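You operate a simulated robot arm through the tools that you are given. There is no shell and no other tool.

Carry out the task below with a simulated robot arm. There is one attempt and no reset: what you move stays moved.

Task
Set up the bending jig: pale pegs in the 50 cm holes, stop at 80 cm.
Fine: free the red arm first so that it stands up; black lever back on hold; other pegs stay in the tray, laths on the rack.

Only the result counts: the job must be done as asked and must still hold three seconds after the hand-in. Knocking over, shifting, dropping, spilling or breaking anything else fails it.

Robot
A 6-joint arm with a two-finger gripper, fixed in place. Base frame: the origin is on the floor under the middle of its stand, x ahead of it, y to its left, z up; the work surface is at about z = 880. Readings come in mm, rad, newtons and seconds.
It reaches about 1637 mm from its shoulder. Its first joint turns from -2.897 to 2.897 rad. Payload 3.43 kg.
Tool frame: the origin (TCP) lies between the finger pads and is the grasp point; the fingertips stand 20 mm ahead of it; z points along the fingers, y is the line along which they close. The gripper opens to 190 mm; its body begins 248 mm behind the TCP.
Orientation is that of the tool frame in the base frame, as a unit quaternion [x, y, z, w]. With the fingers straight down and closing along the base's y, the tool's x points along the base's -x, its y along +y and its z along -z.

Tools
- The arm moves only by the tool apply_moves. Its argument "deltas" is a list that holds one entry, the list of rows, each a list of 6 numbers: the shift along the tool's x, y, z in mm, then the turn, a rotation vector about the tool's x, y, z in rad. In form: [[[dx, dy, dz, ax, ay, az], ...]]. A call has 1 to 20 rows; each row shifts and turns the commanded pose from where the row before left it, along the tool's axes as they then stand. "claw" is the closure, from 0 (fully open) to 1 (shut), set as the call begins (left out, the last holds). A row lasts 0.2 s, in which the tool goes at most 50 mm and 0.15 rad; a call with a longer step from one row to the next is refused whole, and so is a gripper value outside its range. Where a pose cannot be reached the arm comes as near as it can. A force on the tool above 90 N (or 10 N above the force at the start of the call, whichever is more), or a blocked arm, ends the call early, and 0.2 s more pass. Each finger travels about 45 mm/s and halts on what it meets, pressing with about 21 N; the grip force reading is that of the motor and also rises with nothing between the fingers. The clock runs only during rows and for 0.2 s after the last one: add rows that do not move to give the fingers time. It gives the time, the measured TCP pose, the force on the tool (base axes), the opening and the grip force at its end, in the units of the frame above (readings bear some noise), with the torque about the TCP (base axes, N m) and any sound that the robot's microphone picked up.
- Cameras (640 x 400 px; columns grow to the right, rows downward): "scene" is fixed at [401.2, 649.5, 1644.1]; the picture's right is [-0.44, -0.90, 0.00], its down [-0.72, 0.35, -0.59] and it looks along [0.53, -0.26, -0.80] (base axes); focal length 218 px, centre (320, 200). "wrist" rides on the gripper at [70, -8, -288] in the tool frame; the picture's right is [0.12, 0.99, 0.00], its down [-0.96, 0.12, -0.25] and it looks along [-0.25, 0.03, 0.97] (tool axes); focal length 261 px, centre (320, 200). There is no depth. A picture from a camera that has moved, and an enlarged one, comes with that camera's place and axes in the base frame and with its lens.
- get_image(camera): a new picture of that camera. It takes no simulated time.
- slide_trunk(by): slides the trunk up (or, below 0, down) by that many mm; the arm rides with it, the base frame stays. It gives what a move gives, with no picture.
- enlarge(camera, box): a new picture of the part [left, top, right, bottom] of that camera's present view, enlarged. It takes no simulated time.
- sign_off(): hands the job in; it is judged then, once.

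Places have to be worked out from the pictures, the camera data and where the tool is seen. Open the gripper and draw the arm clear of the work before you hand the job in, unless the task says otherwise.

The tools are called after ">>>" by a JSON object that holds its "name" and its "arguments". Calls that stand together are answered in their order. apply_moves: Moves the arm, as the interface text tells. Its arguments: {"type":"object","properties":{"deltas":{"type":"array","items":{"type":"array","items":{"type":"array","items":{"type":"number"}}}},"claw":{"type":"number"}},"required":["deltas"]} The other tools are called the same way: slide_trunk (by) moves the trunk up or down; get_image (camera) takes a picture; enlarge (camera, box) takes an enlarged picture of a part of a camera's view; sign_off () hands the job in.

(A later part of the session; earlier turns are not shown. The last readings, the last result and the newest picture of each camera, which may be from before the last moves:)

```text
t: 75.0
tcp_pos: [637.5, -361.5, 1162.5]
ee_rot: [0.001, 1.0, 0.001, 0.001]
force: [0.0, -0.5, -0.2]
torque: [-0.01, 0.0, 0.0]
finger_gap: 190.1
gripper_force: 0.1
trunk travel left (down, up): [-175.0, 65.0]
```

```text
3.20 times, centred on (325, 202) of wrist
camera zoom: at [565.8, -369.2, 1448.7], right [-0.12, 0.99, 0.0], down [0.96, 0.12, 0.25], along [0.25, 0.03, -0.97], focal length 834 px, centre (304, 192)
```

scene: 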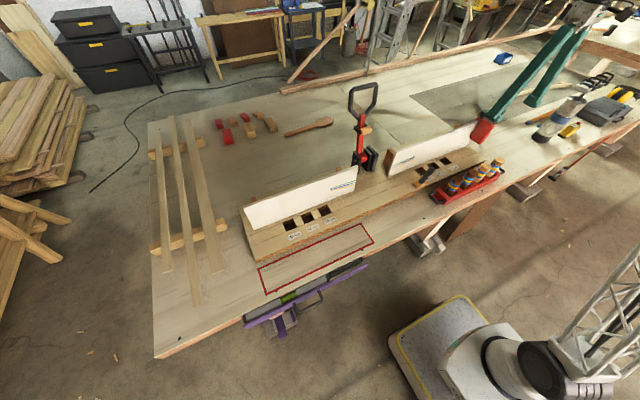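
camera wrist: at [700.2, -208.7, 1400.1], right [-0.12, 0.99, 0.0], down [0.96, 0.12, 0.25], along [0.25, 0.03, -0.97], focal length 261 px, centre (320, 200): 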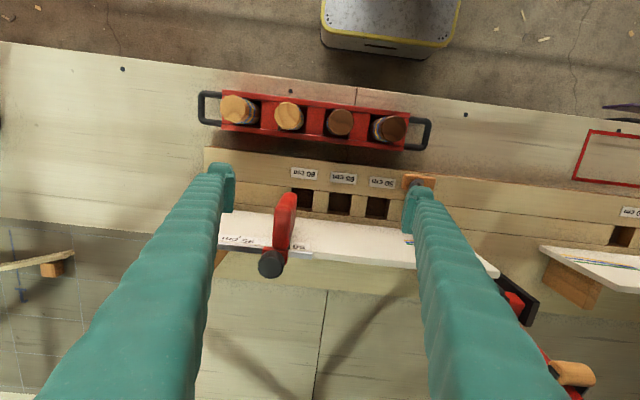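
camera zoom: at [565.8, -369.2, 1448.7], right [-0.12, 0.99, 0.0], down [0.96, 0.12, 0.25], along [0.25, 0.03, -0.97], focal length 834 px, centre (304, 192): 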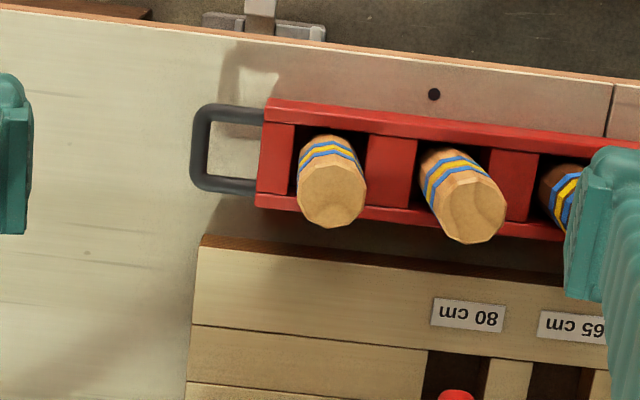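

The pegs are about 37 mm across with tops near z≈995, pale ones at about (682, -340) and (683, -259), and the tray rim is at about 921. Neighbouring pegs are too close to grip across y, so I'll yaw 90° to close along x; the yawed camera also gives a better x measurement.

>>> {"name": "apply_moves", "arguments": {"claw": 0.55, "deltas": [[[0, 0, 0, 0, 0, -0.1428], [0, 0, 0, 0, 0, -0.1428], [0, 0, 0, 0, 0, -0.1428], [0, 0, 0, 0, 0, -0.1428], [0, 0, 0, 0, 0, -0.1428], [0, 0, 0, 0, 0, -0.1428], [0, 0, 0, 0, 0, -0.1428], [0, 0, 0, 0, 0, -0.1428], [0, 0, 0, 0, 0, -0.1428], [0, 0, 0, 0, 0, -0.1428], [0, 0, 0, 0, 0, -0.1428], [0, 0, 0, 0, 0, 0]]]}}

>>> {"name": "get_image", "arguments": {"camera": "wrist"}}

>>> {"name": "get_image", "arguments": {"camera": "scene"}}

```text
t: 77.6
tcp_pos: [637.3, -361.7, 1162.4]
ee_rot: [0.707, -0.707, 0.0, -0.001]
force: [0.5, -0.5, -0.2]
torque: [0.0, 0.01, -0.01]
finger_gap: 85.5
gripper_force: 0.1
trunk travel left (down, up): [-175.0, 65.0]
```

```text
taken
camera wrist: at [643.9, -431.5, 1449.5], right [-0.99, -0.12, 0.0], down [-0.12, 0.96, 0.25], along [-0.03, 0.25, -0.97], focal length 261 px, centre (320, 200)
```

wrist: 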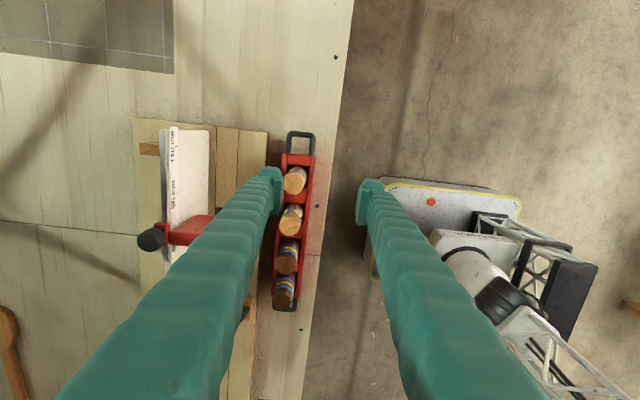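

```text
taken
```

scene: 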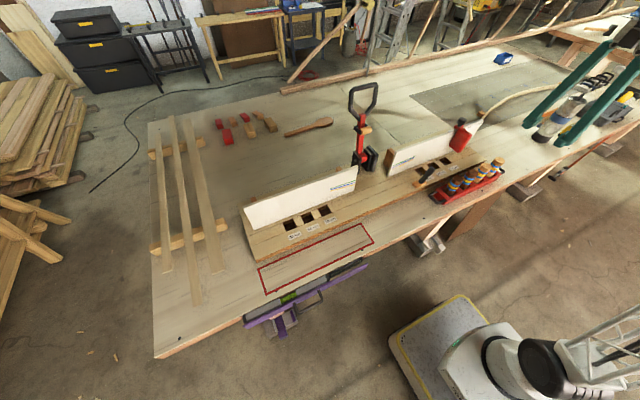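

>>> {"name": "apply_moves", "arguments": {"deltas": [[[0, -22, 0, 0, 0, 0], [0, -23, 0, 0, 0, 0], [-21, 0, 0, 0, 0, 0], [0, 0, 0, 0, 0, 0], [0, 0, 0, 0, 0, 0]]]}}

>>> {"name": "get_image", "arguments": {"camera": "wrist"}}

>>> {"name": "enlarge", "arguments": {"camera": "wrist", "box": [260, 120, 420, 320]}}

```text
t: 78.8
tcp_pos: [682.4, -340.6, 1161.6]
ee_rot: [-0.707, 0.707, -0.001, 0.001]
force: [1.4, 0.9, 0.6]
torque: [-0.01, 0.01, 0.0]
finger_gap: 85.6
gripper_force: 0.1
trunk travel left (down, up): [-175.0, 65.0]
```

```text
taken
camera wrist: at [689.4, -410.6, 1449.6], right [-0.99, -0.12, 0.0], down [-0.12, 0.96, 0.25], along [-0.03, 0.25, -0.97], focal length 261 px, centre (320, 200)
```

wrist: 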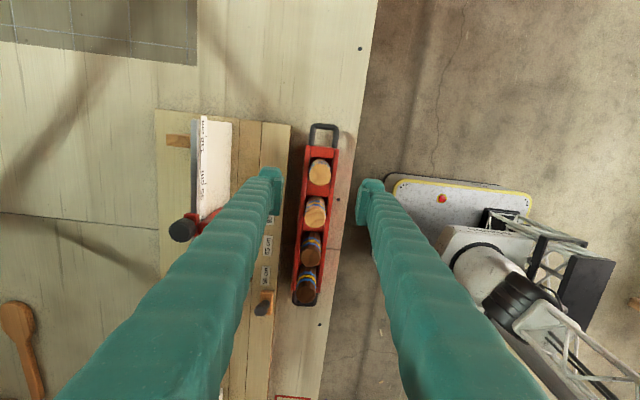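

```text
2.00 times, centred on (340, 220) of wrist
camera zoom: at [689.4, -410.6, 1449.6], right [-0.99, -0.12, 0.0], down [-0.12, 0.96, 0.25], along [-0.03, 0.25, -0.97], focal length 521 px, centre (280, 160)
```

zoom: 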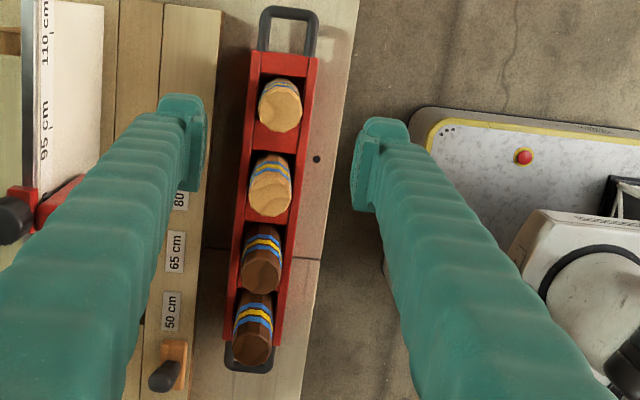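

>>> {"name": "enlarge", "arguments": {"camera": "wrist", "box": [280, 150, 360, 235]}}

```text
4.71 times, centred on (320, 192) of wrist
camera zoom: at [689.4, -410.6, 1449.6], right [-0.99, -0.12, 0.0], down [-0.12, 0.96, 0.25], along [-0.03, 0.25, -0.97], focal length 1227 px, centre (320, 235)
```

zoom: 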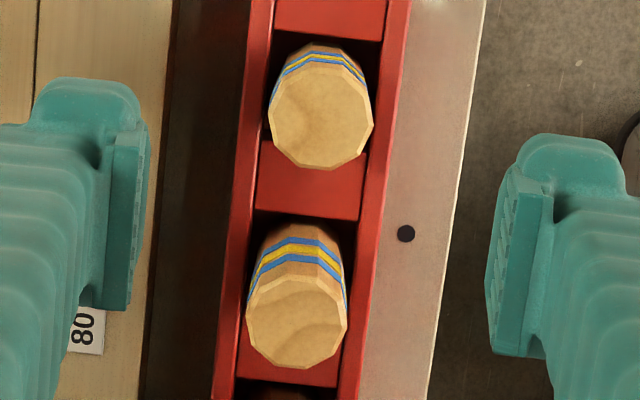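

In the yawed view the pegs sit at about (681, -339.5) and (680, -259), which also tells me the wrist camera tilt is slightly less than the rounded figure. I'll take the same yawed view of both 50 cm holes before picking anything up.

>>> {"name": "apply_moves", "arguments": {"deltas": [[[-38, -29, 0, 0, 0, 0], [-38, -29, 0, 0, 0, 0], [-38, -29, 0, 0, 0, 0], [-38, -29, 0, 0, 0, 0], [-38, -29, 0, 0, 0, 0], [-5, -3, 0, 0, 0, 0], [0, 0, 0, 0, 0, 0], [0, 0, 0, 0, 0, 0]]]}}

>>> {"name": "enlarge", "arguments": {"camera": "wrist", "box": [270, 150, 370, 250]}}

>>> {"name": "get_image", "arguments": {"camera": "wrist"}}

```text
t: 80.6
tcp_pos: [829.7, -144.2, 1162.8]
ee_rot: [0.707, -0.707, 0.001, 0.0]
force: [-0.9, -0.2, 0.2]
torque: [-0.01, 0.0, -0.02]
finger_gap: 85.6
gripper_force: 0.1
trunk travel left (down, up): [-175.0, 65.0]
```

```text
4.00 times, centred on (320, 200) of wrist
camera zoom: at [837.5, -215.0, 1449.8], right [-0.99, -0.12, 0.0], down [-0.12, 0.96, 0.25], along [-0.03, 0.25, -0.97], focal length 1043 px, centre (320, 200)
```

zoom: 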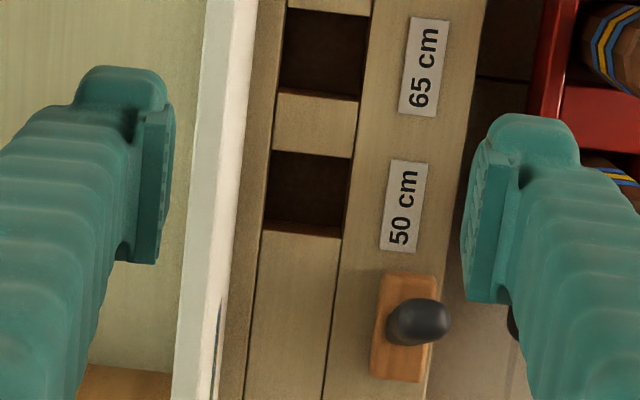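

```text
taken
camera wrist: at [837.5, -215.0, 1449.8], right [-0.99, -0.12, 0.0], down [-0.12, 0.96, 0.25], along [-0.03, 0.25, -0.97], focal length 261 px, centre (320, 200)
```

wrist: 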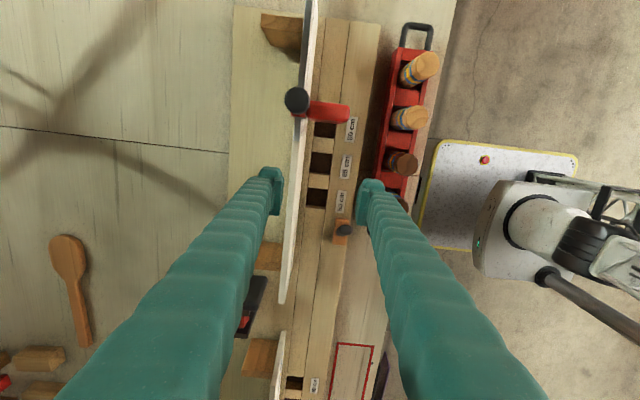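

The right 50 hole measures x 806.7–849.7 and y -102 to -57, centre (828.2, -79.4), consistent with the earlier views. Now the same view for the left 50 hole, passing in front of the standing arm.

>>> {"name": "apply_moves", "arguments": {"deltas": [[[0, 45, 0, 0, 0, 0], [-48, 0, 0, 0, 0, 0], [-48, 0, 0, 0, 0, 0], [-48, 0, 0, 0, 0, 0], [-48, 0, 0, 0, 0, 0], [-48, 0, 0, 0, 0, 0], [-48, 0, 0, 0, 0, 0], [-48, 0, 0, 0, 0, 0], [-48, 0, 0, 0, 0, 0], [-48, 0, 0, 0, 0, 0], [-48, 0, 0, 0, 0, 0], [-15, -45, 0, 0, 0, 0], [0, 0, 0, 0, 0, 0], [0, 0, 0, 0, 0, 0]]]}}

>>> {"name": "enlarge", "arguments": {"camera": "wrist", "box": [270, 150, 370, 250]}}

>>> {"name": "get_image", "arguments": {"camera": "wrist"}}

>>> {"name": "get_image", "arguments": {"camera": "scene"}}

```text
t: 83.6
tcp_pos: [830.4, 350.6, 1163.2]
ee_rot: [-0.707, 0.707, -0.001, 0.0]
force: [-1.0, -0.2, 0.6]
torque: [-0.02, -0.04, 0.0]
finger_gap: 85.6
gripper_force: 0.0
trunk travel left (down, up): [-175.0, 65.0]
```

```text
4.00 times, centred on (320, 200) of wrist
camera zoom: at [837.0, 281.2, 1449.7], right [-0.99, -0.12, 0.0], down [-0.12, 0.96, 0.25], along [-0.03, 0.25, -0.97], focal length 1043 px, centre (320, 200)
```

zoom: 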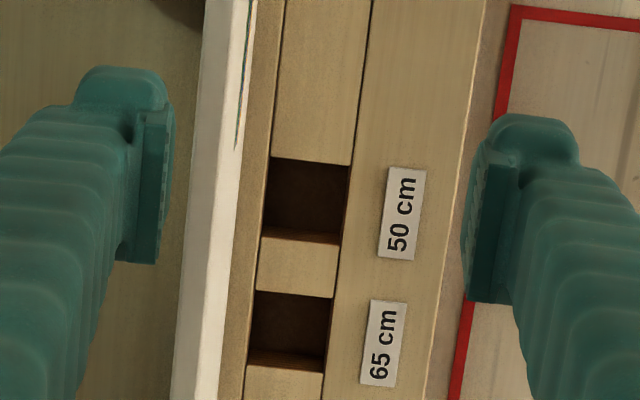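

```text
taken
camera wrist: at [837.0, 281.2, 1449.7], right [-0.99, -0.12, 0.0], down [-0.12, 0.96, 0.25], along [-0.03, 0.25, -0.97], focal length 261 px, centre (320, 200)
```

wrist: 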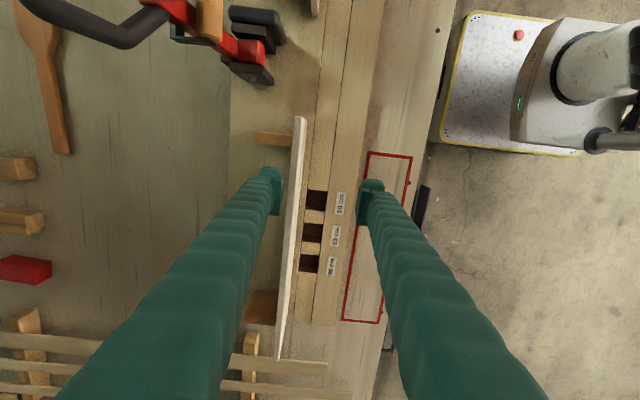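

```text
taken
```

scene: 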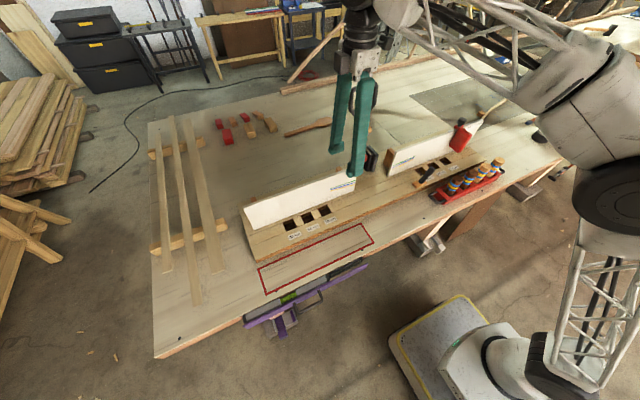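

The left 50 hole centre comes out at (828, 420.5), exactly symmetric with the right one. On my way back to the pegs I'll check the stop's edge against the tick once more, looking for any pointer on it.

>>> {"name": "apply_moves", "arguments": {"deltas": [[[46, 13, 0, 0, 0, 0], [46, 13, 0, 0, 0, 0], [46, 13, 0, 0, 0, 0], [46, 13, 0, 0, 0, 0], [46, 13, 0, 0, 0, 0], [46, 13, 0, 0, 0, 0], [46, 13, 0, 0, 0, 0], [46, 13, 0, 0, 0, 0], [46, 13, 0, 0, 0, 0], [46, 13, 0, 0, 0, 0], [0, 0, 0, 0, 0, 0], [0, 0, 0, 0, 0, 0]]]}}

>>> {"name": "get_image", "arguments": {"camera": "wrist"}}

>>> {"name": "enlarge", "arguments": {"camera": "wrist", "box": [190, 110, 270, 180]}}

>>> {"name": "enlarge", "arguments": {"camera": "scene", "box": [445, 115, 475, 140]}}

```text
t: 86.2
tcp_pos: [698.4, -109.5, 1162.7]
ee_rot: [-0.707, 0.707, 0.0, 0.001]
force: [1.2, 0.0, 0.8]
torque: [-0.01, -0.02, -0.01]
finger_gap: 85.6
gripper_force: 0.1
trunk travel left (down, up): [-175.0, 65.0]
```

```text
taken
camera wrist: at [706.3, -180.4, 1449.2], right [-0.99, -0.12, 0.0], down [-0.12, 0.96, 0.25], along [-0.03, 0.25, -0.97], focal length 261 px, centre (320, 200)
```

wrist: 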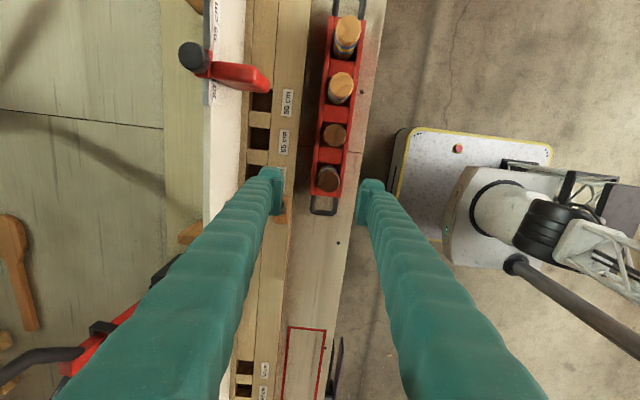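

```text
5.71 times, centred on (230, 145) of wrist
camera zoom: at [706.3, -180.4, 1449.2], right [-0.99, -0.12, 0.0], down [-0.12, 0.96, 0.25], along [-0.03, 0.25, -0.97], focal length 1489 px, centre (834, 514)
```

zoom: 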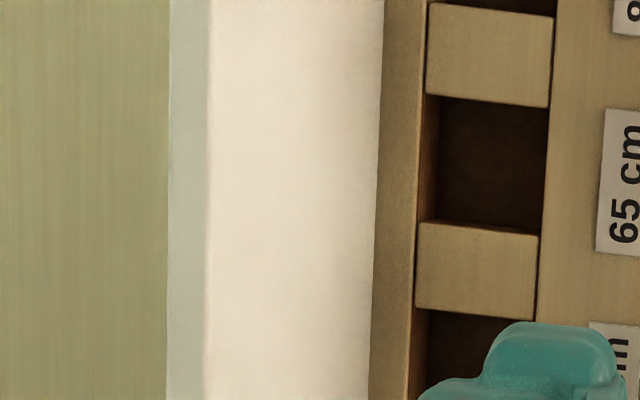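

```text
16.00 times, centred on (460, 128) of scene
camera zoom: at [401.2, 649.5, 1644.1], right [-0.44, -0.9, 0.0], down [-0.72, 0.35, -0.59], along [0.53, -0.26, -0.8], focal length 3485 px, centre (-1920, 1360)
```

zoom: 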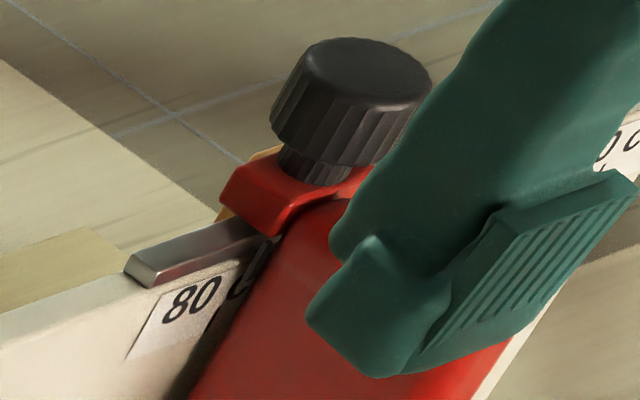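

>>> {"name": "enlarge", "arguments": {"camera": "wrist", "box": [195, 60, 245, 110]}}

```text
8.00 times, centred on (220, 85) of wrist
camera zoom: at [706.3, -180.4, 1449.2], right [-0.99, -0.12, 0.0], down [-0.12, 0.96, 0.25], along [-0.03, 0.25, -0.97], focal length 2085 px, centre (1120, 1120)
```

zoom: 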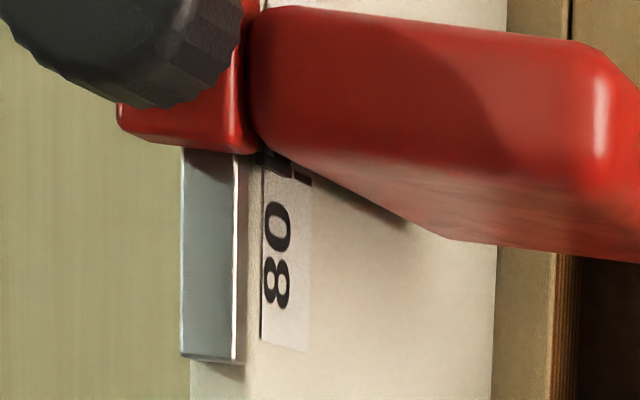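

The 80 tick shows right at the stop's +y face, so the stop is fine. Now I'll go over the outer pale peg at (681, -339.5).

>>> {"name": "apply_moves", "arguments": {"deltas": [[[46, 3.5, 0, 0, 0, 0], [46, 3.5, 0, 0, 0, 0], [46, 3.5, 0, 0, 0, 0], [46, 3.5, 0, 0, 0, 0], [46, 3.4, 0, 0, 0, 0], [0, 0, 40, 0, 0, 0], [0, 0, 40, 0, 0, 0], [0, 0, 0, 0, 0, 0], [0, 0, 0, 0, 0, 0]]]}}

>>> {"name": "get_image", "arguments": {"camera": "wrist"}}

>>> {"name": "enlarge", "arguments": {"camera": "wrist", "box": [260, 120, 380, 240]}}

>>> {"name": "enlarge", "arguments": {"camera": "scene", "box": [420, 100, 560, 210]}}

```text
t: 88.2
tcp_pos: [683.0, -342.3, 1082.5]
ee_rot: [0.707, -0.707, 0.001, 0.0]
force: [-1.0, 0.2, 0.5]
torque: [0.02, 0.01, -0.01]
finger_gap: 85.6
gripper_force: 0.0
trunk travel left (down, up): [-175.0, 65.0]
```

```text
taken
camera wrist: at [689.4, -411.4, 1368.9], right [-0.99, -0.12, 0.0], down [-0.12, 0.96, 0.25], along [-0.03, 0.25, -0.97], focal length 261 px, centre (320, 200)
```

wrist: 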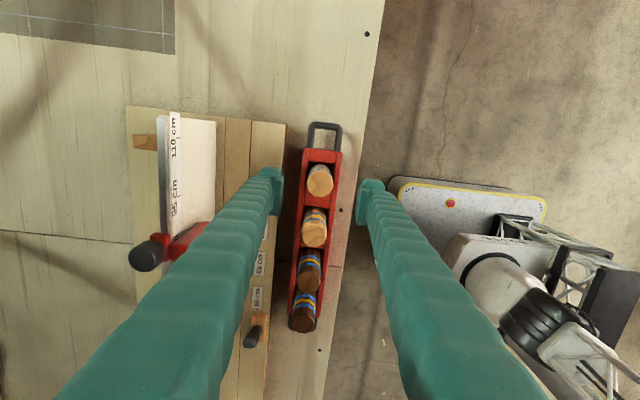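

```text
3.33 times, centred on (320, 180) of wrist
camera zoom: at [689.4, -411.4, 1368.9], right [-0.99, -0.12, 0.0], down [-0.12, 0.96, 0.25], along [-0.03, 0.25, -0.97], focal length 869 px, centre (320, 267)
```

zoom: 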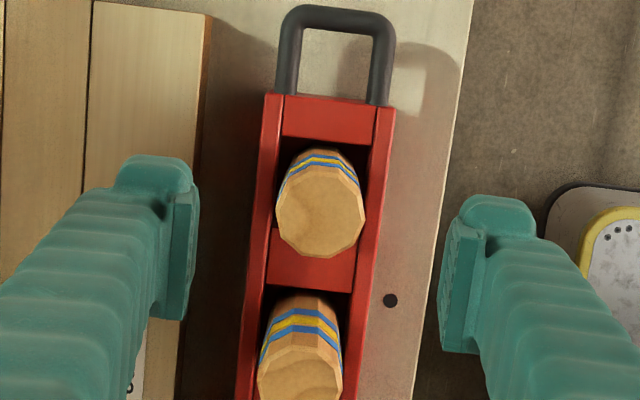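

```text
3.64 times, centred on (490, 155) of scene
camera zoom: at [401.2, 649.5, 1644.1], right [-0.44, -0.9, 0.0], down [-0.72, 0.35, -0.59], along [0.53, -0.26, -0.8], focal length 792 px, centre (-298, 364)
```

zoom: 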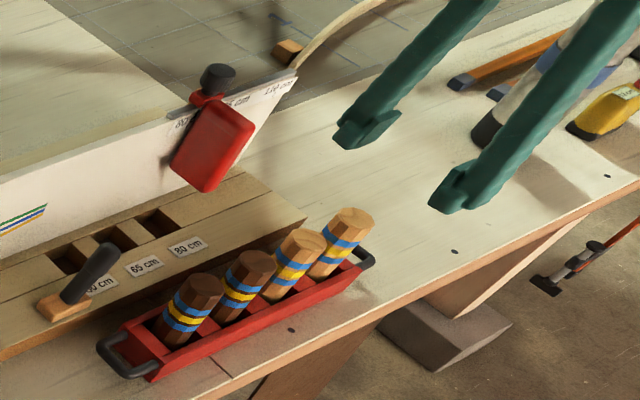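

The peg is centred between the open fingers at about (680.5, -340.5). I'll descend so the tips stop about 20 mm above the tray rim and close on it.

>>> {"name": "apply_moves", "arguments": {"deltas": [[[0, 1, 40, 0, 0, 0], [0, 0, 40, 0, 0, 0], [0, 0, 40, 0, 0, 0], [0, 0, 0, 0, 0, 0]]]}}

>>> {"name": "enlarge", "arguments": {"camera": "wrist", "box": [240, 120, 400, 240]}}

>>> {"name": "enlarge", "arguments": {"camera": "scene", "box": [440, 120, 540, 200]}}

```text
t: 89.2
tcp_pos: [681.0, -340.4, 962.7]
ee_rot: [-0.707, 0.707, 0.0, 0.001]
force: [0.4, 0.3, 0.3]
torque: [0.01, -0.01, 0.02]
finger_gap: 85.6
gripper_force: 0.0
trunk travel left (down, up): [-175.0, 65.0]
```

```text
3.33 times, centred on (320, 180) of wrist
camera zoom: at [689.0, -410.6, 1249.3], right [-0.99, -0.12, 0.0], down [-0.12, 0.96, 0.25], along [-0.03, 0.25, -0.97], focal length 869 px, centre (320, 267)
```

zoom: 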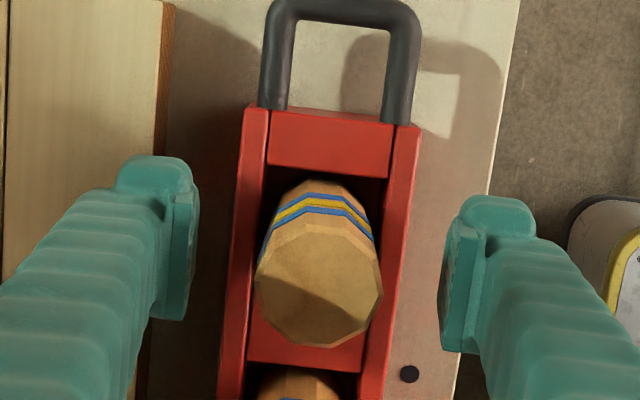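

```text
5.00 times, centred on (490, 160) of scene
camera zoom: at [401.2, 649.5, 1644.1], right [-0.44, -0.9, 0.0], down [-0.72, 0.35, -0.59], along [0.53, -0.26, -0.8], focal length 1089 px, centre (-530, 400)
```

zoom: 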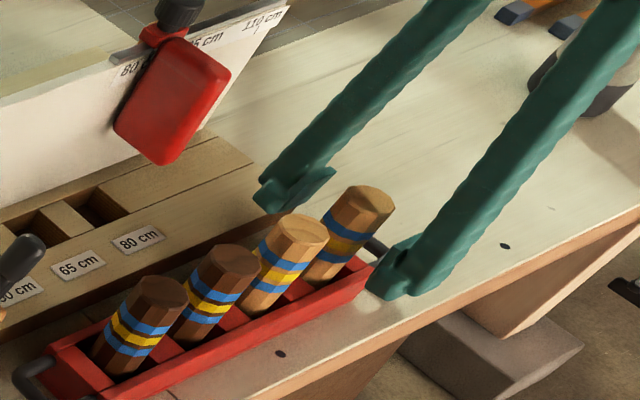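

Both fingers are well placed around the peg, about 1 mm off in y. I'll trim that and close.

>>> {"name": "apply_moves", "arguments": {"claw": 1, "deltas": [[[1, 0, 0, 0, 0, 0], [0, 0, 0, 0, 0, 0], [0, 0, 0, 0, 0, 0], [0, 0, 0, 0, 0, 0], [0, 0, 0, 0, 0, 0], [0, 0, 0, 0, 0, 0]]]}}

>>> {"name": "enlarge", "arguments": {"camera": "wrist", "box": [240, 120, 400, 240]}}

```text
t: 90.6
tcp_pos: [681.2, -341.6, 963.0]
ee_rot: [-0.707, 0.707, 0.0, 0.001]
force: [-0.4, -0.8, 0.1]
torque: [-0.02, 0.02, 0.05]
finger_gap: 38.5
gripper_force: 21.0
trunk travel left (down, up): [-175.0, 65.0]
```

```text
3.33 times, centred on (320, 180) of wrist
camera zoom: at [688.8, -411.5, 1249.3], right [-0.99, -0.12, 0.0], down [-0.12, 0.96, 0.25], along [-0.03, 0.25, -0.97], focal length 869 px, centre (320, 267)
```

zoom: 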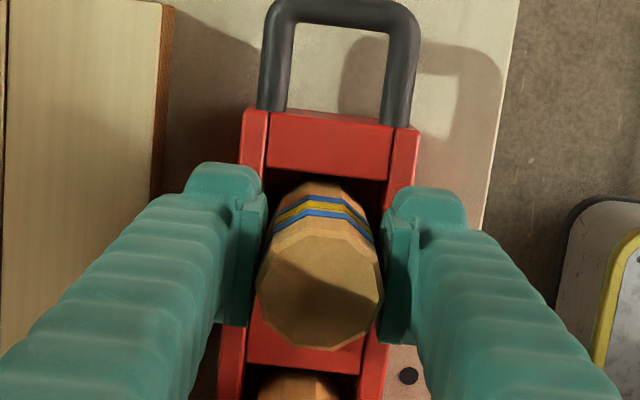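

The fingers have closed to 38.5 mm on the peg. I'll let the grip settle, then lift slowly and check the tray stays put.

>>> {"name": "apply_moves", "arguments": {"deltas": [[[0, 0, 0, 0, 0, 0], [0, 0, 0, 0, 0, 0], [0, 0, -6, 0, 0, 0], [0, 0, -10, 0, 0, 0], [0, 0, -14, 0, 0, 0], [0, 0, 0, 0, 0, 0]]]}}

>>> {"name": "enlarge", "arguments": {"camera": "scene", "box": [440, 110, 540, 190]}}

>>> {"name": "enlarge", "arguments": {"camera": "wrist", "box": [240, 120, 400, 240]}}

```text
t: 92.0
tcp_pos: [681.9, -341.3, 993.6]
ee_rot: [-0.707, 0.707, -0.001, 0.001]
force: [-1.0, 0.5, -1.5]
torque: [0.0, 0.03, 0.03]
finger_gap: 38.7
gripper_force: 21.4
trunk travel left (down, up): [-175.0, 65.0]
```

```text
5.00 times, centred on (490, 150) of scene
camera zoom: at [401.2, 649.5, 1644.1], right [-0.44, -0.9, 0.0], down [-0.72, 0.35, -0.59], along [0.53, -0.26, -0.8], focal length 1089 px, centre (-530, 450)
```

zoom: 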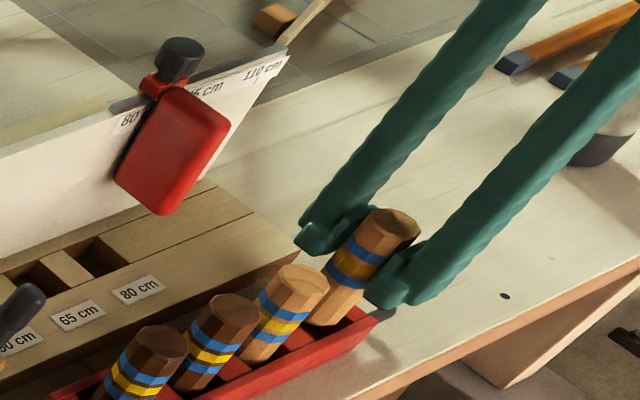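

```text
3.33 times, centred on (320, 180) of wrist
camera zoom: at [689.0, -411.5, 1279.5], right [-0.99, -0.12, 0.0], down [-0.12, 0.96, 0.25], along [-0.03, 0.25, -0.97], focal length 869 px, centre (320, 267)
```

zoom: 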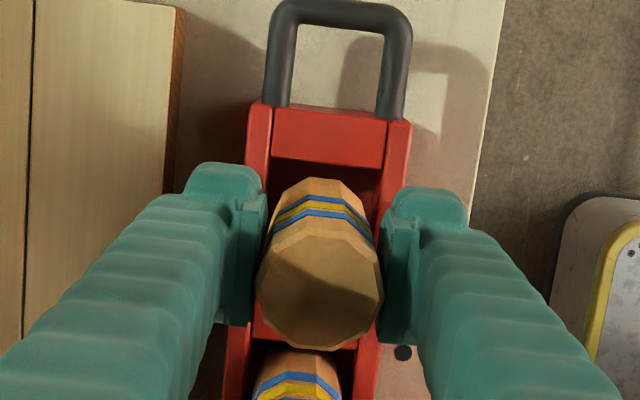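

The peg comes up cleanly and the tray has stayed. I'll lift on to z≈1150 and look at its full length.

>>> {"name": "apply_moves", "arguments": {"deltas": [[[0, 0, -30, 0, 0, 0], [0, 0, -40, 0, 0, 0], [0, 0, -40, 0, 0, 0], [0, 0, -45, 0, 0, 0], [0, 0, 0, 0, 0, 0]]]}}

>>> {"name": "enlarge", "arguments": {"camera": "scene", "box": [430, 60, 590, 200]}}

```text
t: 93.2
tcp_pos: [681.4, -340.1, 1147.1]
ee_rot: [-0.707, 0.707, -0.001, 0.0]
force: [0.0, 0.2, -0.7]
torque: [0.0, -0.04, 0.0]
finger_gap: 38.7
gripper_force: 20.9
trunk travel left (down, up): [-175.0, 65.0]
```

```text
2.86 times, centred on (510, 130) of scene
camera zoom: at [401.2, 649.5, 1644.1], right [-0.44, -0.9, 0.0], down [-0.72, 0.35, -0.59], along [0.53, -0.26, -0.8], focal length 622 px, centre (-223, 400)
```

zoom: 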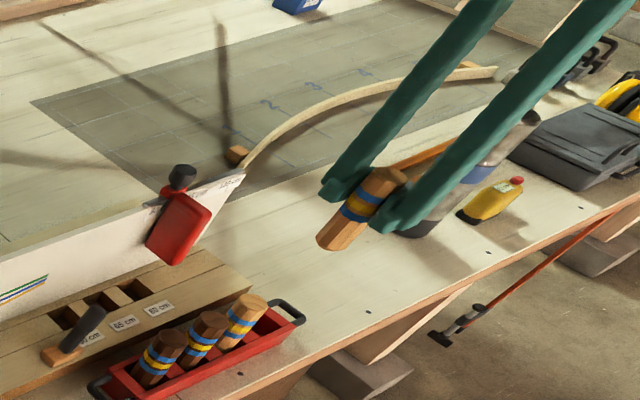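

The held peg is about 105 mm long, with its bottom roughly 60–70 mm below the TCP. I'll turn back 90° so the fingers close along y, then carry it across to the left hole in front of the jig.

>>> {"name": "apply_moves", "arguments": {"deltas": [[[0, 0, 0, 0, 0, 0.1428], [0, 0, 0, 0, 0, 0.1428], [0, 0, 0, 0, 0, 0.1428], [0, 0, 0, 0, 0, 0.1428], [0, 0, 0, 0, 0, 0.1428], [0, 0, 0, 0, 0, 0.1428], [0, 0, 0, 0, 0, 0.1428], [0, 0, 0, 0, 0, 0.1428], [0, 0, 0, 0, 0, 0.1428], [0, 0, 0, 0, 0, 0.1428], [0, 0, 0, 0, 0, 0.1428], [0, 0, 0, 0, 0, 0]]]}}

>>> {"name": "apply_moves", "arguments": {"deltas": [[[0, 40, 0, 0, 0, 0], [0, 45, 0, 0, 0, 0], [0, 45, 0, 0, 0, 0], [0, 45, 0, 0, 0, 0], [0, 45, 0, 0, 0, 0], [0, 45, 0, 0, 0, 0], [0, 45, 0, 0, 0, 0], [0, 45, 0, 0, 0, 0], [0, 45, 0, 0, 0, 0], [0, 45, 0, 0, 0, 0], [0, 45, 0, 0, 0, 0], [0, 45, 0, 0, 0, 0], [0, 45, 0, 0, 0, 0], [0, 45, 0, 0, 0, 0], [0, 45, 0, 0, 0, 0], [0, 45, 0, 0, 0, 0], [0, 45, 0, 0, 0, 0], [0, 0, 0, 0, 0, 0]]]}}

>>> {"name": "get_image", "arguments": {"camera": "scene"}}

>>> {"name": "get_image", "arguments": {"camera": "wrist"}}

```text
t: 95.8
tcp_pos: [681.3, -341.2, 1145.9]
ee_rot: [0.001, 1.0, 0.0, 0.001]
force: [1.2, -0.1, 0.1]
torque: [0.0, -0.01, -0.01]
finger_gap: 38.7
gripper_force: 21.0
trunk travel left (down, up): [-175.0, 65.0]
```

```text
t: 99.6
tcp_pos: [681.5, 420.4, 1146.8]
ee_rot: [0.0, 1.0, 0.0, 0.001]
force: [0.0, 0.4, -1.4]
torque: [-0.02, 0.05, -0.03]
finger_gap: 38.5
gripper_force: 21.4
trunk travel left (down, up): [-175.0, 65.0]
```

```text
taken
```

scene: 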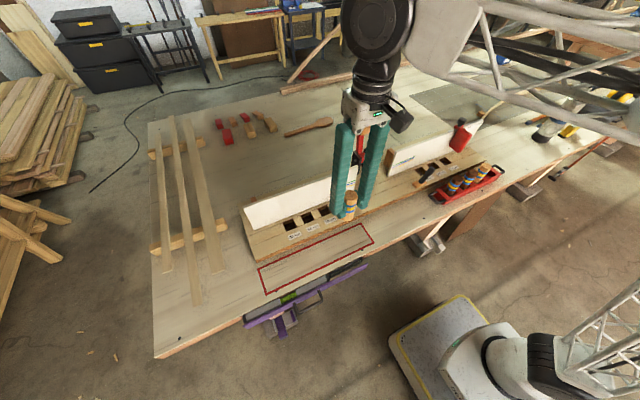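

```text
taken
camera wrist: at [610.3, 412.8, 1433.7], right [-0.12, 0.99, 0.0], down [0.96, 0.12, 0.25], along [0.25, 0.03, -0.97], focal length 261 px, centre (320, 200)
```

wrist: 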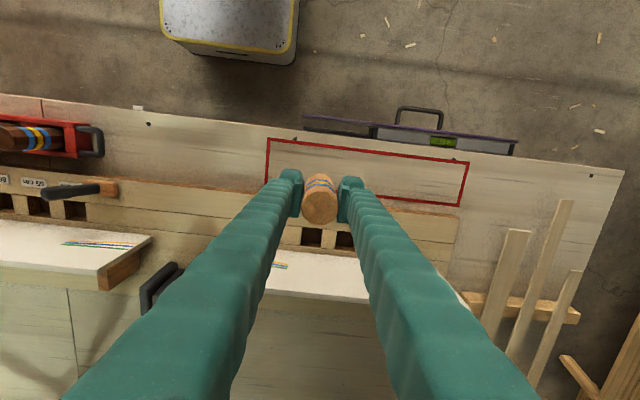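

The peg is held firmly at (681.5, 420.4). I'll move forward over the left 50 hole and lower until the peg hangs just above it, then check alignment.

>>> {"name": "apply_moves", "arguments": {"deltas": [[[-37, 0, 0, 0, 0, 0], [-37, 0, 0, 0, 0, 0], [-37, 0, 0, 0, 0, 0], [-36, 0, 0, 0, 0, 0], [0, 0, 35, 0, 0, 0], [0, 0, 35, 0, 0, 0], [0, 0, 35, 0, 0, 0], [0, 0, 33, 0, 0, 0], [0, 0, 0, 0, 0, 0]]]}}

>>> {"name": "enlarge", "arguments": {"camera": "wrist", "box": [260, 140, 400, 250]}}

>>> {"name": "enlarge", "arguments": {"camera": "scene", "box": [270, 150, 370, 250]}}

```text
t: 101.6
tcp_pos: [828.6, 419.0, 1009.4]
ee_rot: [0.001, 1.0, -0.001, 0.0]
force: [0.1, -1.2, -0.7]
torque: [0.0, 0.0, -0.01]
finger_gap: 38.4
gripper_force: 20.5
trunk travel left (down, up): [-175.0, 65.0]
```

```text
3.64 times, centred on (330, 195) of wrist
camera zoom: at [756.7, 411.2, 1295.9], right [-0.12, 0.99, 0.0], down [0.96, 0.12, 0.25], along [0.25, 0.03, -0.97], focal length 948 px, centre (284, 218)
```

zoom: 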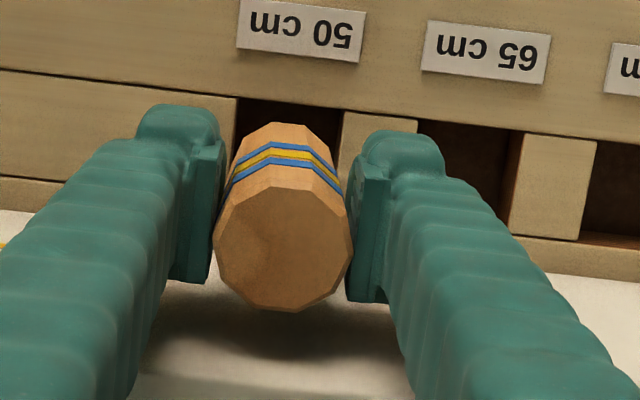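

```text
4.00 times, centred on (320, 200) of scene
camera zoom: at [401.2, 649.5, 1644.1], right [-0.44, -0.9, 0.0], down [-0.72, 0.35, -0.59], along [0.53, -0.26, -0.8], focal length 871 px, centre (320, 200)
```

zoom: 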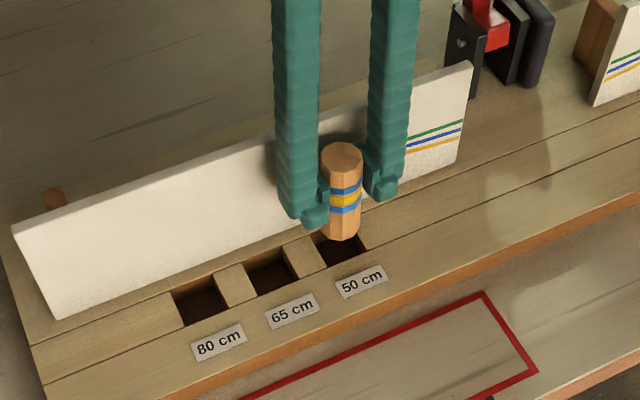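

The peg hangs about 39 mm above the hole and looks centred. I'll lower in small steps and watch the vertical force.

>>> {"name": "apply_moves", "arguments": {"deltas": [[[0, 0.4, 10, 0, 0, 0], [0, 0, 10, 0, 0, 0], [0, 0, 8, 0, 0, 0], [0, 0, 6, 0, 0, 0], [0, 0, 0, 0, 0, 0]]]}}

>>> {"name": "enlarge", "arguments": {"camera": "wrist", "box": [260, 140, 400, 250]}}

>>> {"name": "enlarge", "arguments": {"camera": "scene", "box": [290, 170, 370, 240]}}

```text
t: 102.8
tcp_pos: [828.4, 418.5, 974.8]
ee_rot: [-0.001, 1.0, 0.0, 0.001]
force: [-0.1, 0.3, -0.2]
torque: [0.01, -0.01, 0.01]
finger_gap: 38.7
gripper_force: 20.8
trunk travel left (down, up): [-175.0, 65.0]
```

```text
3.64 times, centred on (330, 195) of wrist
camera zoom: at [756.7, 411.2, 1262.1], right [-0.12, 0.99, 0.0], down [0.96, 0.12, 0.25], along [0.25, 0.03, -0.97], focal length 948 px, centre (284, 218)
```

zoom: 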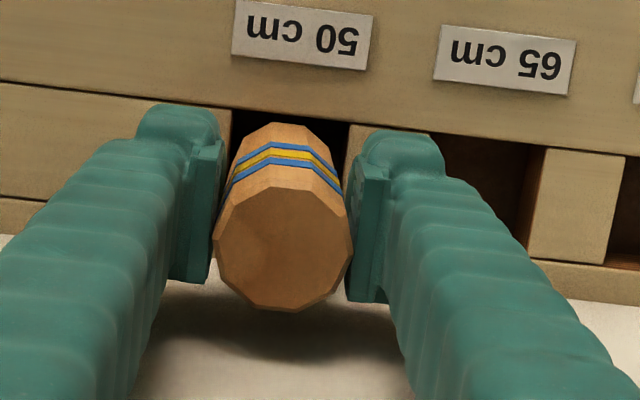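

```text
5.71 times, centred on (330, 205) of scene
camera zoom: at [401.2, 649.5, 1644.1], right [-0.44, -0.9, 0.0], down [-0.72, 0.35, -0.59], along [0.53, -0.26, -0.8], focal length 1245 px, centre (263, 171)
```

zoom: 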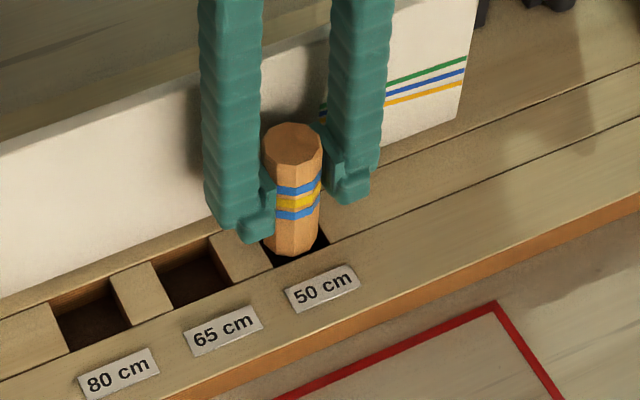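

The peg is over the hole, perhaps 1 mm toward -y. I'll shift +1 mm in y and lower further in small steps.

>>> {"name": "apply_moves", "arguments": {"deltas": [[[0, 1.2, 3, 0, 0, 0], [0, 0, 4, 0, 0, 0], [0, 0, 4, 0, 0, 0], [0, 0, 0, 0, 0, 0]]]}}

>>> {"name": "apply_moves", "arguments": {"deltas": [[[0, 0, 3, 0, 0, 0], [0, 0, 3, 0, 0, 0], [0, 0, 3, 0, 0, 0], [0, 0, 0, 0, 0, 0]]]}}

>>> {"name": "enlarge", "arguments": {"camera": "scene", "box": [290, 170, 370, 240]}}

>>> {"name": "enlarge", "arguments": {"camera": "wrist", "box": [260, 140, 400, 250]}}

```text
t: 103.8
tcp_pos: [827.5, 419.1, 965.1]
ee_rot: [0.0, 1.0, -0.001, 0.0]
force: [-0.4, 0.0, -1.2]
torque: [0.01, 0.0, 0.0]
finger_gap: 38.7
gripper_force: 21.1
trunk travel left (down, up): [-175.0, 65.0]
```

```text
t: 104.8
tcp_pos: [828.1, 421.0, 957.3]
ee_rot: [0.0, 1.0, -0.001, 0.001]
force: [2.0, 0.1, 21.6]
torque: [-0.01, -0.09, 0.03]
finger_gap: 38.3
gripper_force: 20.9
trunk travel left (down, up): [-175.0, 65.0]
```

```text
5.71 times, centred on (330, 205) of scene
camera zoom: at [401.2, 649.5, 1644.1], right [-0.44, -0.9, 0.0], down [-0.72, 0.35, -0.59], along [0.53, -0.26, -0.8], focal length 1245 px, centre (263, 171)
```

zoom: 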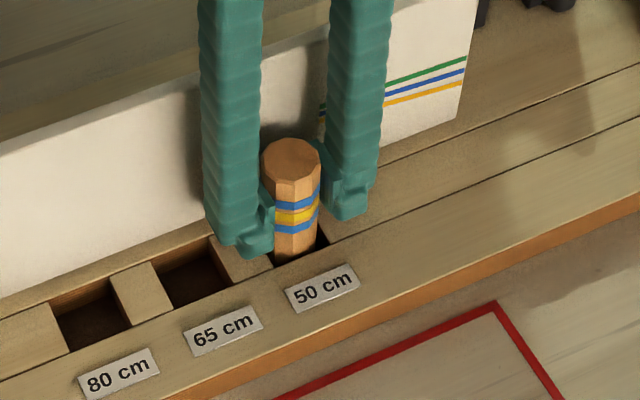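

```text
3.64 times, centred on (330, 195) of wrist
camera zoom: at [756.1, 411.7, 1243.6], right [-0.12, 0.99, 0.0], down [0.96, 0.12, 0.25], along [0.25, 0.03, -0.97], focal length 948 px, centre (284, 218)
```

zoom: 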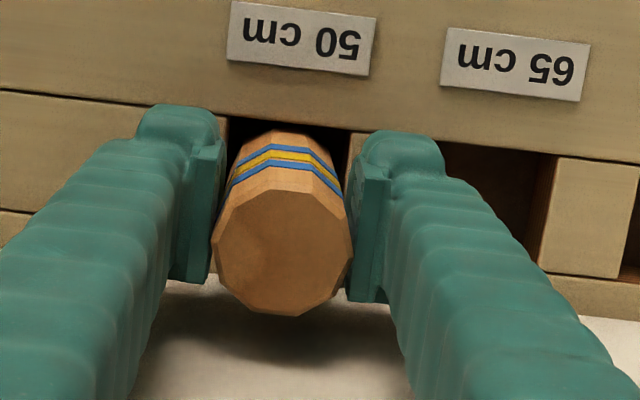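

Contact at TCP z≈957 with 21 N straight up and almost no torque: the peg is standing on the hole floor. I'll ease the load and open the fingers.

>>> {"name": "apply_moves", "arguments": {"deltas": [[[0, 0, -1, 0, 0, 0], [0, 0, -0.5, 0, 0, 0], [0, 0, 0, 0, 0, 0]]]}}

>>> {"name": "apply_moves", "arguments": {"claw": 0.64, "deltas": [[[0, 0, 0, 0, 0, 0], [0, 0, 0, 0, 0, 0], [0, 0, 0, 0, 0, 0], [0, 0, 0, 0, 0, 0]]]}}

>>> {"name": "enlarge", "arguments": {"camera": "scene", "box": [290, 170, 370, 240]}}

>>> {"name": "enlarge", "arguments": {"camera": "wrist", "box": [260, 140, 400, 250]}}

```text
t: 105.6
tcp_pos: [828.8, 420.9, 957.0]
ee_rot: [0.0, 1.0, 0.0, 0.001]
force: [-0.9, -2.5, 9.7]
torque: [-0.12, 0.05, 0.02]
finger_gap: 38.8
gripper_force: 21.0
trunk travel left (down, up): [-175.0, 65.0]
```

```text
t: 106.6
tcp_pos: [829.0, 420.7, 956.8]
ee_rot: [0.0, 1.0, 0.0, 0.001]
force: [-0.1, 0.2, 0.9]
torque: [-0.01, 0.02, 0.02]
finger_gap: 68.5
gripper_force: 0.0
trunk travel left (down, up): [-175.0, 65.0]
```

```text
5.71 times, centred on (330, 205) of scene
camera zoom: at [401.2, 649.5, 1644.1], right [-0.44, -0.9, 0.0], down [-0.72, 0.35, -0.59], along [0.53, -0.26, -0.8], focal length 1245 px, centre (263, 171)
```

zoom: 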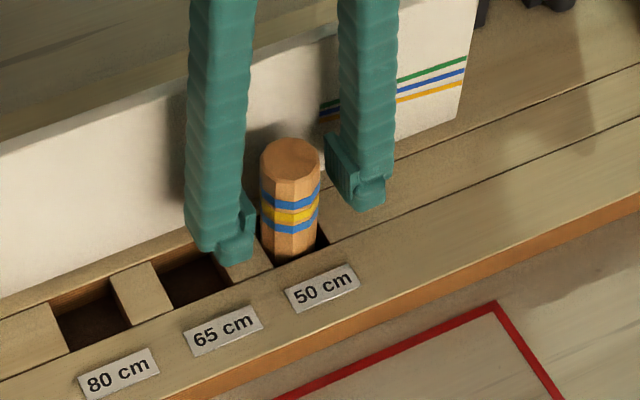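

```text
3.64 times, centred on (330, 195) of wrist
camera zoom: at [757.1, 412.3, 1243.6], right [-0.12, 0.99, 0.0], down [0.96, 0.12, 0.25], along [0.25, 0.03, -0.97], focal length 948 px, centre (284, 218)
```

zoom: 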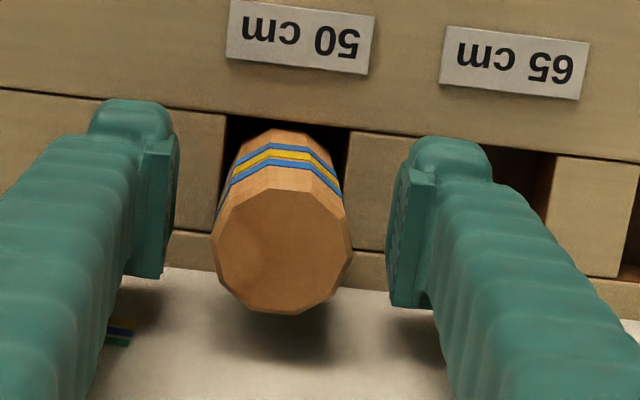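

The peg stands free and upright in the left 50 hole. I'll rise straight up, pull back, and go for the second pale peg.

>>> {"name": "apply_moves", "arguments": {"deltas": [[[0, 0, -15, 0, 0, 0], [0, 0, -40, 0, 0, 0], [0, 0, -45, 0, 0, 0], [0, 0, -45, 0, 0, 0], [0, 0, -45, 0, 0, 0], [40, 0, 0, 0, 0, 0], [40, 0, 0, 0, 0, 0], [40, 0, 0, 0, 0, 0], [28, 0, 0, 0, 0, 0], [0, -45, 0, 0, 0, 0], [0, -45, 0, 0, 0, 0], [0, -45, 0, 0, 0, 0], [0, -45, 0, 0, 0, 0], [0, -45, 0, 0, 0, 0], [0, -45, 0, 0, 0, 0], [0, -45, 0, 0, 0, 0], [0, -45, 0, 0, 0, 0]]]}}

>>> {"name": "get_image", "arguments": {"camera": "scene"}}

>>> {"name": "enlarge", "arguments": {"camera": "scene", "box": [290, 160, 390, 240]}}

```text
t: 110.2
tcp_pos: [678.1, 60.5, 1144.8]
ee_rot: [0.001, 1.0, 0.0, 0.001]
force: [0.1, 0.3, 0.0]
torque: [-0.13, 0.04, 0.02]
finger_gap: 68.5
gripper_force: 0.0
trunk travel left (down, up): [-175.0, 65.0]
```

```text
taken
```

scene: 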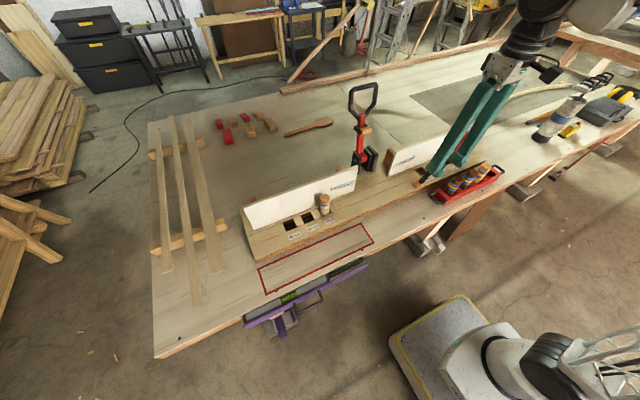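

```text
5.00 times, centred on (340, 200) of scene
camera zoom: at [401.2, 649.5, 1644.1], right [-0.44, -0.9, 0.0], down [-0.72, 0.35, -0.59], along [0.53, -0.26, -0.8], focal length 1089 px, centre (220, 200)
```

zoom: 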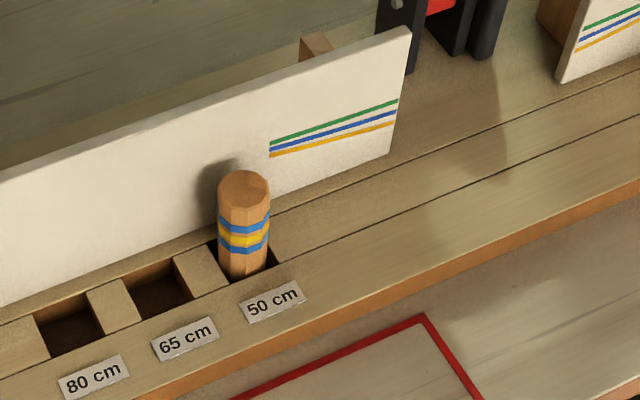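

The left peg stands well. Now I'll continue to the second pale peg at about (680, -260) and yaw 90° again with an 85 mm opening.

>>> {"name": "apply_moves", "arguments": {"claw": 0.55, "deltas": [[[0, -45, 0, 0, 0, 0], [0, -45, 0, 0, 0, 0], [0, -45, 0, 0, 0, 0], [0, -46, 0, 0, 0, 0], [0, -46, 0, 0, 0, 0], [0, -46, 0, 0, 0, 0], [0, -47, 0, 0, 0, 0], [0, 0, 0, 0, 0, 0]]]}}

>>> {"name": "apply_moves", "arguments": {"deltas": [[[0, 0, 0, 0, 0, -0.1428], [0, 0, 0, 0, 0, -0.1428], [0, 0, 0, 0, 0, -0.1428], [0, 0, 0, 0, 0, -0.1428], [0, 0, 0, 0, 0, -0.1428], [0, 0, 0, 0, 0, -0.1428], [0, 0, 0, 0, 0, -0.1428], [0, 0, 0, 0, 0, -0.1428], [0, 0, 0, 0, 0, -0.1428], [0, 0, 0, 0, 0, -0.1428], [0, 0, 0, 0, 0, -0.1428], [0, 0, 30, 0, 0, 0], [0, 0, 30, 0, 0, 0], [0, 0, 0, 0, 0, 0]]]}}

>>> {"name": "enlarge", "arguments": {"camera": "wrist", "box": [260, 120, 380, 240]}}

>>> {"name": "get_image", "arguments": {"camera": "wrist"}}

```text
t: 112.0
tcp_pos: [680.3, -260.5, 1146.0]
ee_rot: [0.0, 1.0, 0.0, 0.0]
force: [0.4, -0.1, 0.7]
torque: [0.02, 0.01, 0.01]
finger_gap: 85.4
gripper_force: 0.2
trunk travel left (down, up): [-175.0, 65.0]
```

```text
t: 115.0
tcp_pos: [679.0, -258.9, 1086.1]
ee_rot: [-0.707, 0.707, 0.001, 0.0]
force: [-0.1, -0.3, -0.2]
torque: [-0.03, 0.03, -0.02]
finger_gap: 85.4
gripper_force: 0.1
trunk travel left (down, up): [-175.0, 65.0]
```

```text
3.33 times, centred on (320, 180) of wrist
camera zoom: at [687.0, -329.5, 1373.4], right [-0.99, -0.12, 0.0], down [-0.12, 0.96, 0.25], along [-0.03, 0.25, -0.97], focal length 869 px, centre (320, 267)
```

zoom: 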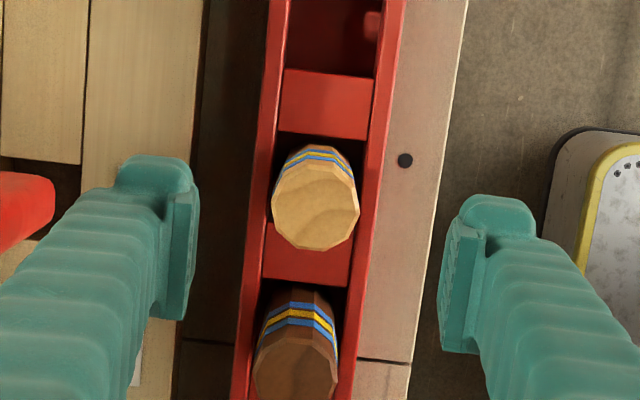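

```text
taken
camera wrist: at [687.0, -329.5, 1373.4], right [-0.99, -0.12, 0.0], down [-0.12, 0.96, 0.25], along [-0.03, 0.25, -0.97], focal length 261 px, centre (320, 200)
```

wrist: 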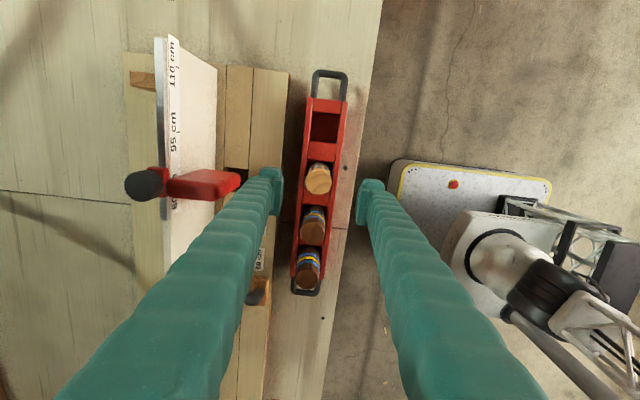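

The second peg is about 1.8 mm toward -y and 1.3 mm toward +x from the tool centre. I'll trim that, descend to z≈963 and check before closing.

>>> {"name": "apply_moves", "arguments": {"deltas": [[[1.8, -1.3, 40, 0, 0, 0], [0, 0, 42, 0, 0, 0], [0, 0, 41, 0, 0, 0], [0, 0, 0, 0, 0, 0]]]}}

>>> {"name": "enlarge", "arguments": {"camera": "wrist", "box": [240, 120, 400, 240]}}

>>> {"name": "enlarge", "arguments": {"camera": "scene", "box": [430, 110, 530, 200]}}

```text
t: 116.0
tcp_pos: [681.4, -261.4, 963.3]
ee_rot: [-0.707, 0.707, 0.0, 0.001]
force: [0.0, 0.0, -0.2]
torque: [-0.01, 0.0, -0.02]
finger_gap: 85.3
gripper_force: 0.0
trunk travel left (down, up): [-175.0, 65.0]
```

```text
3.33 times, centred on (320, 180) of wrist
camera zoom: at [688.6, -331.3, 1250.2], right [-0.99, -0.12, 0.0], down [-0.12, 0.96, 0.25], along [-0.03, 0.25, -0.97], focal length 869 px, centre (320, 267)
```

zoom: 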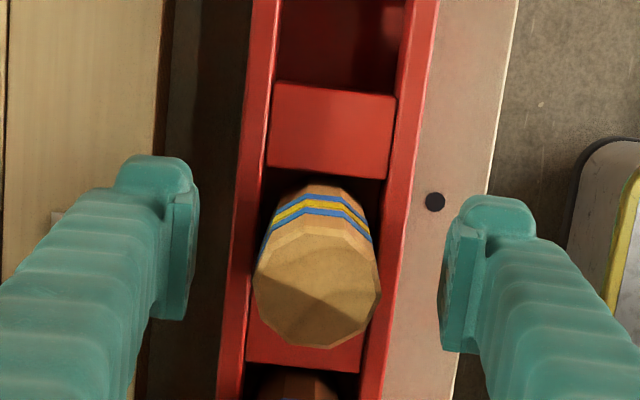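

```text
4.44 times, centred on (480, 155) of scene
camera zoom: at [401.2, 649.5, 1644.1], right [-0.44, -0.9, 0.0], down [-0.72, 0.35, -0.59], along [0.53, -0.26, -0.8], focal length 968 px, centre (-391, 400)
```

zoom: 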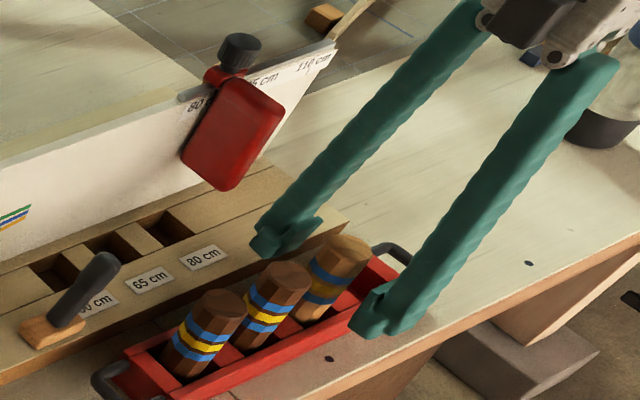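

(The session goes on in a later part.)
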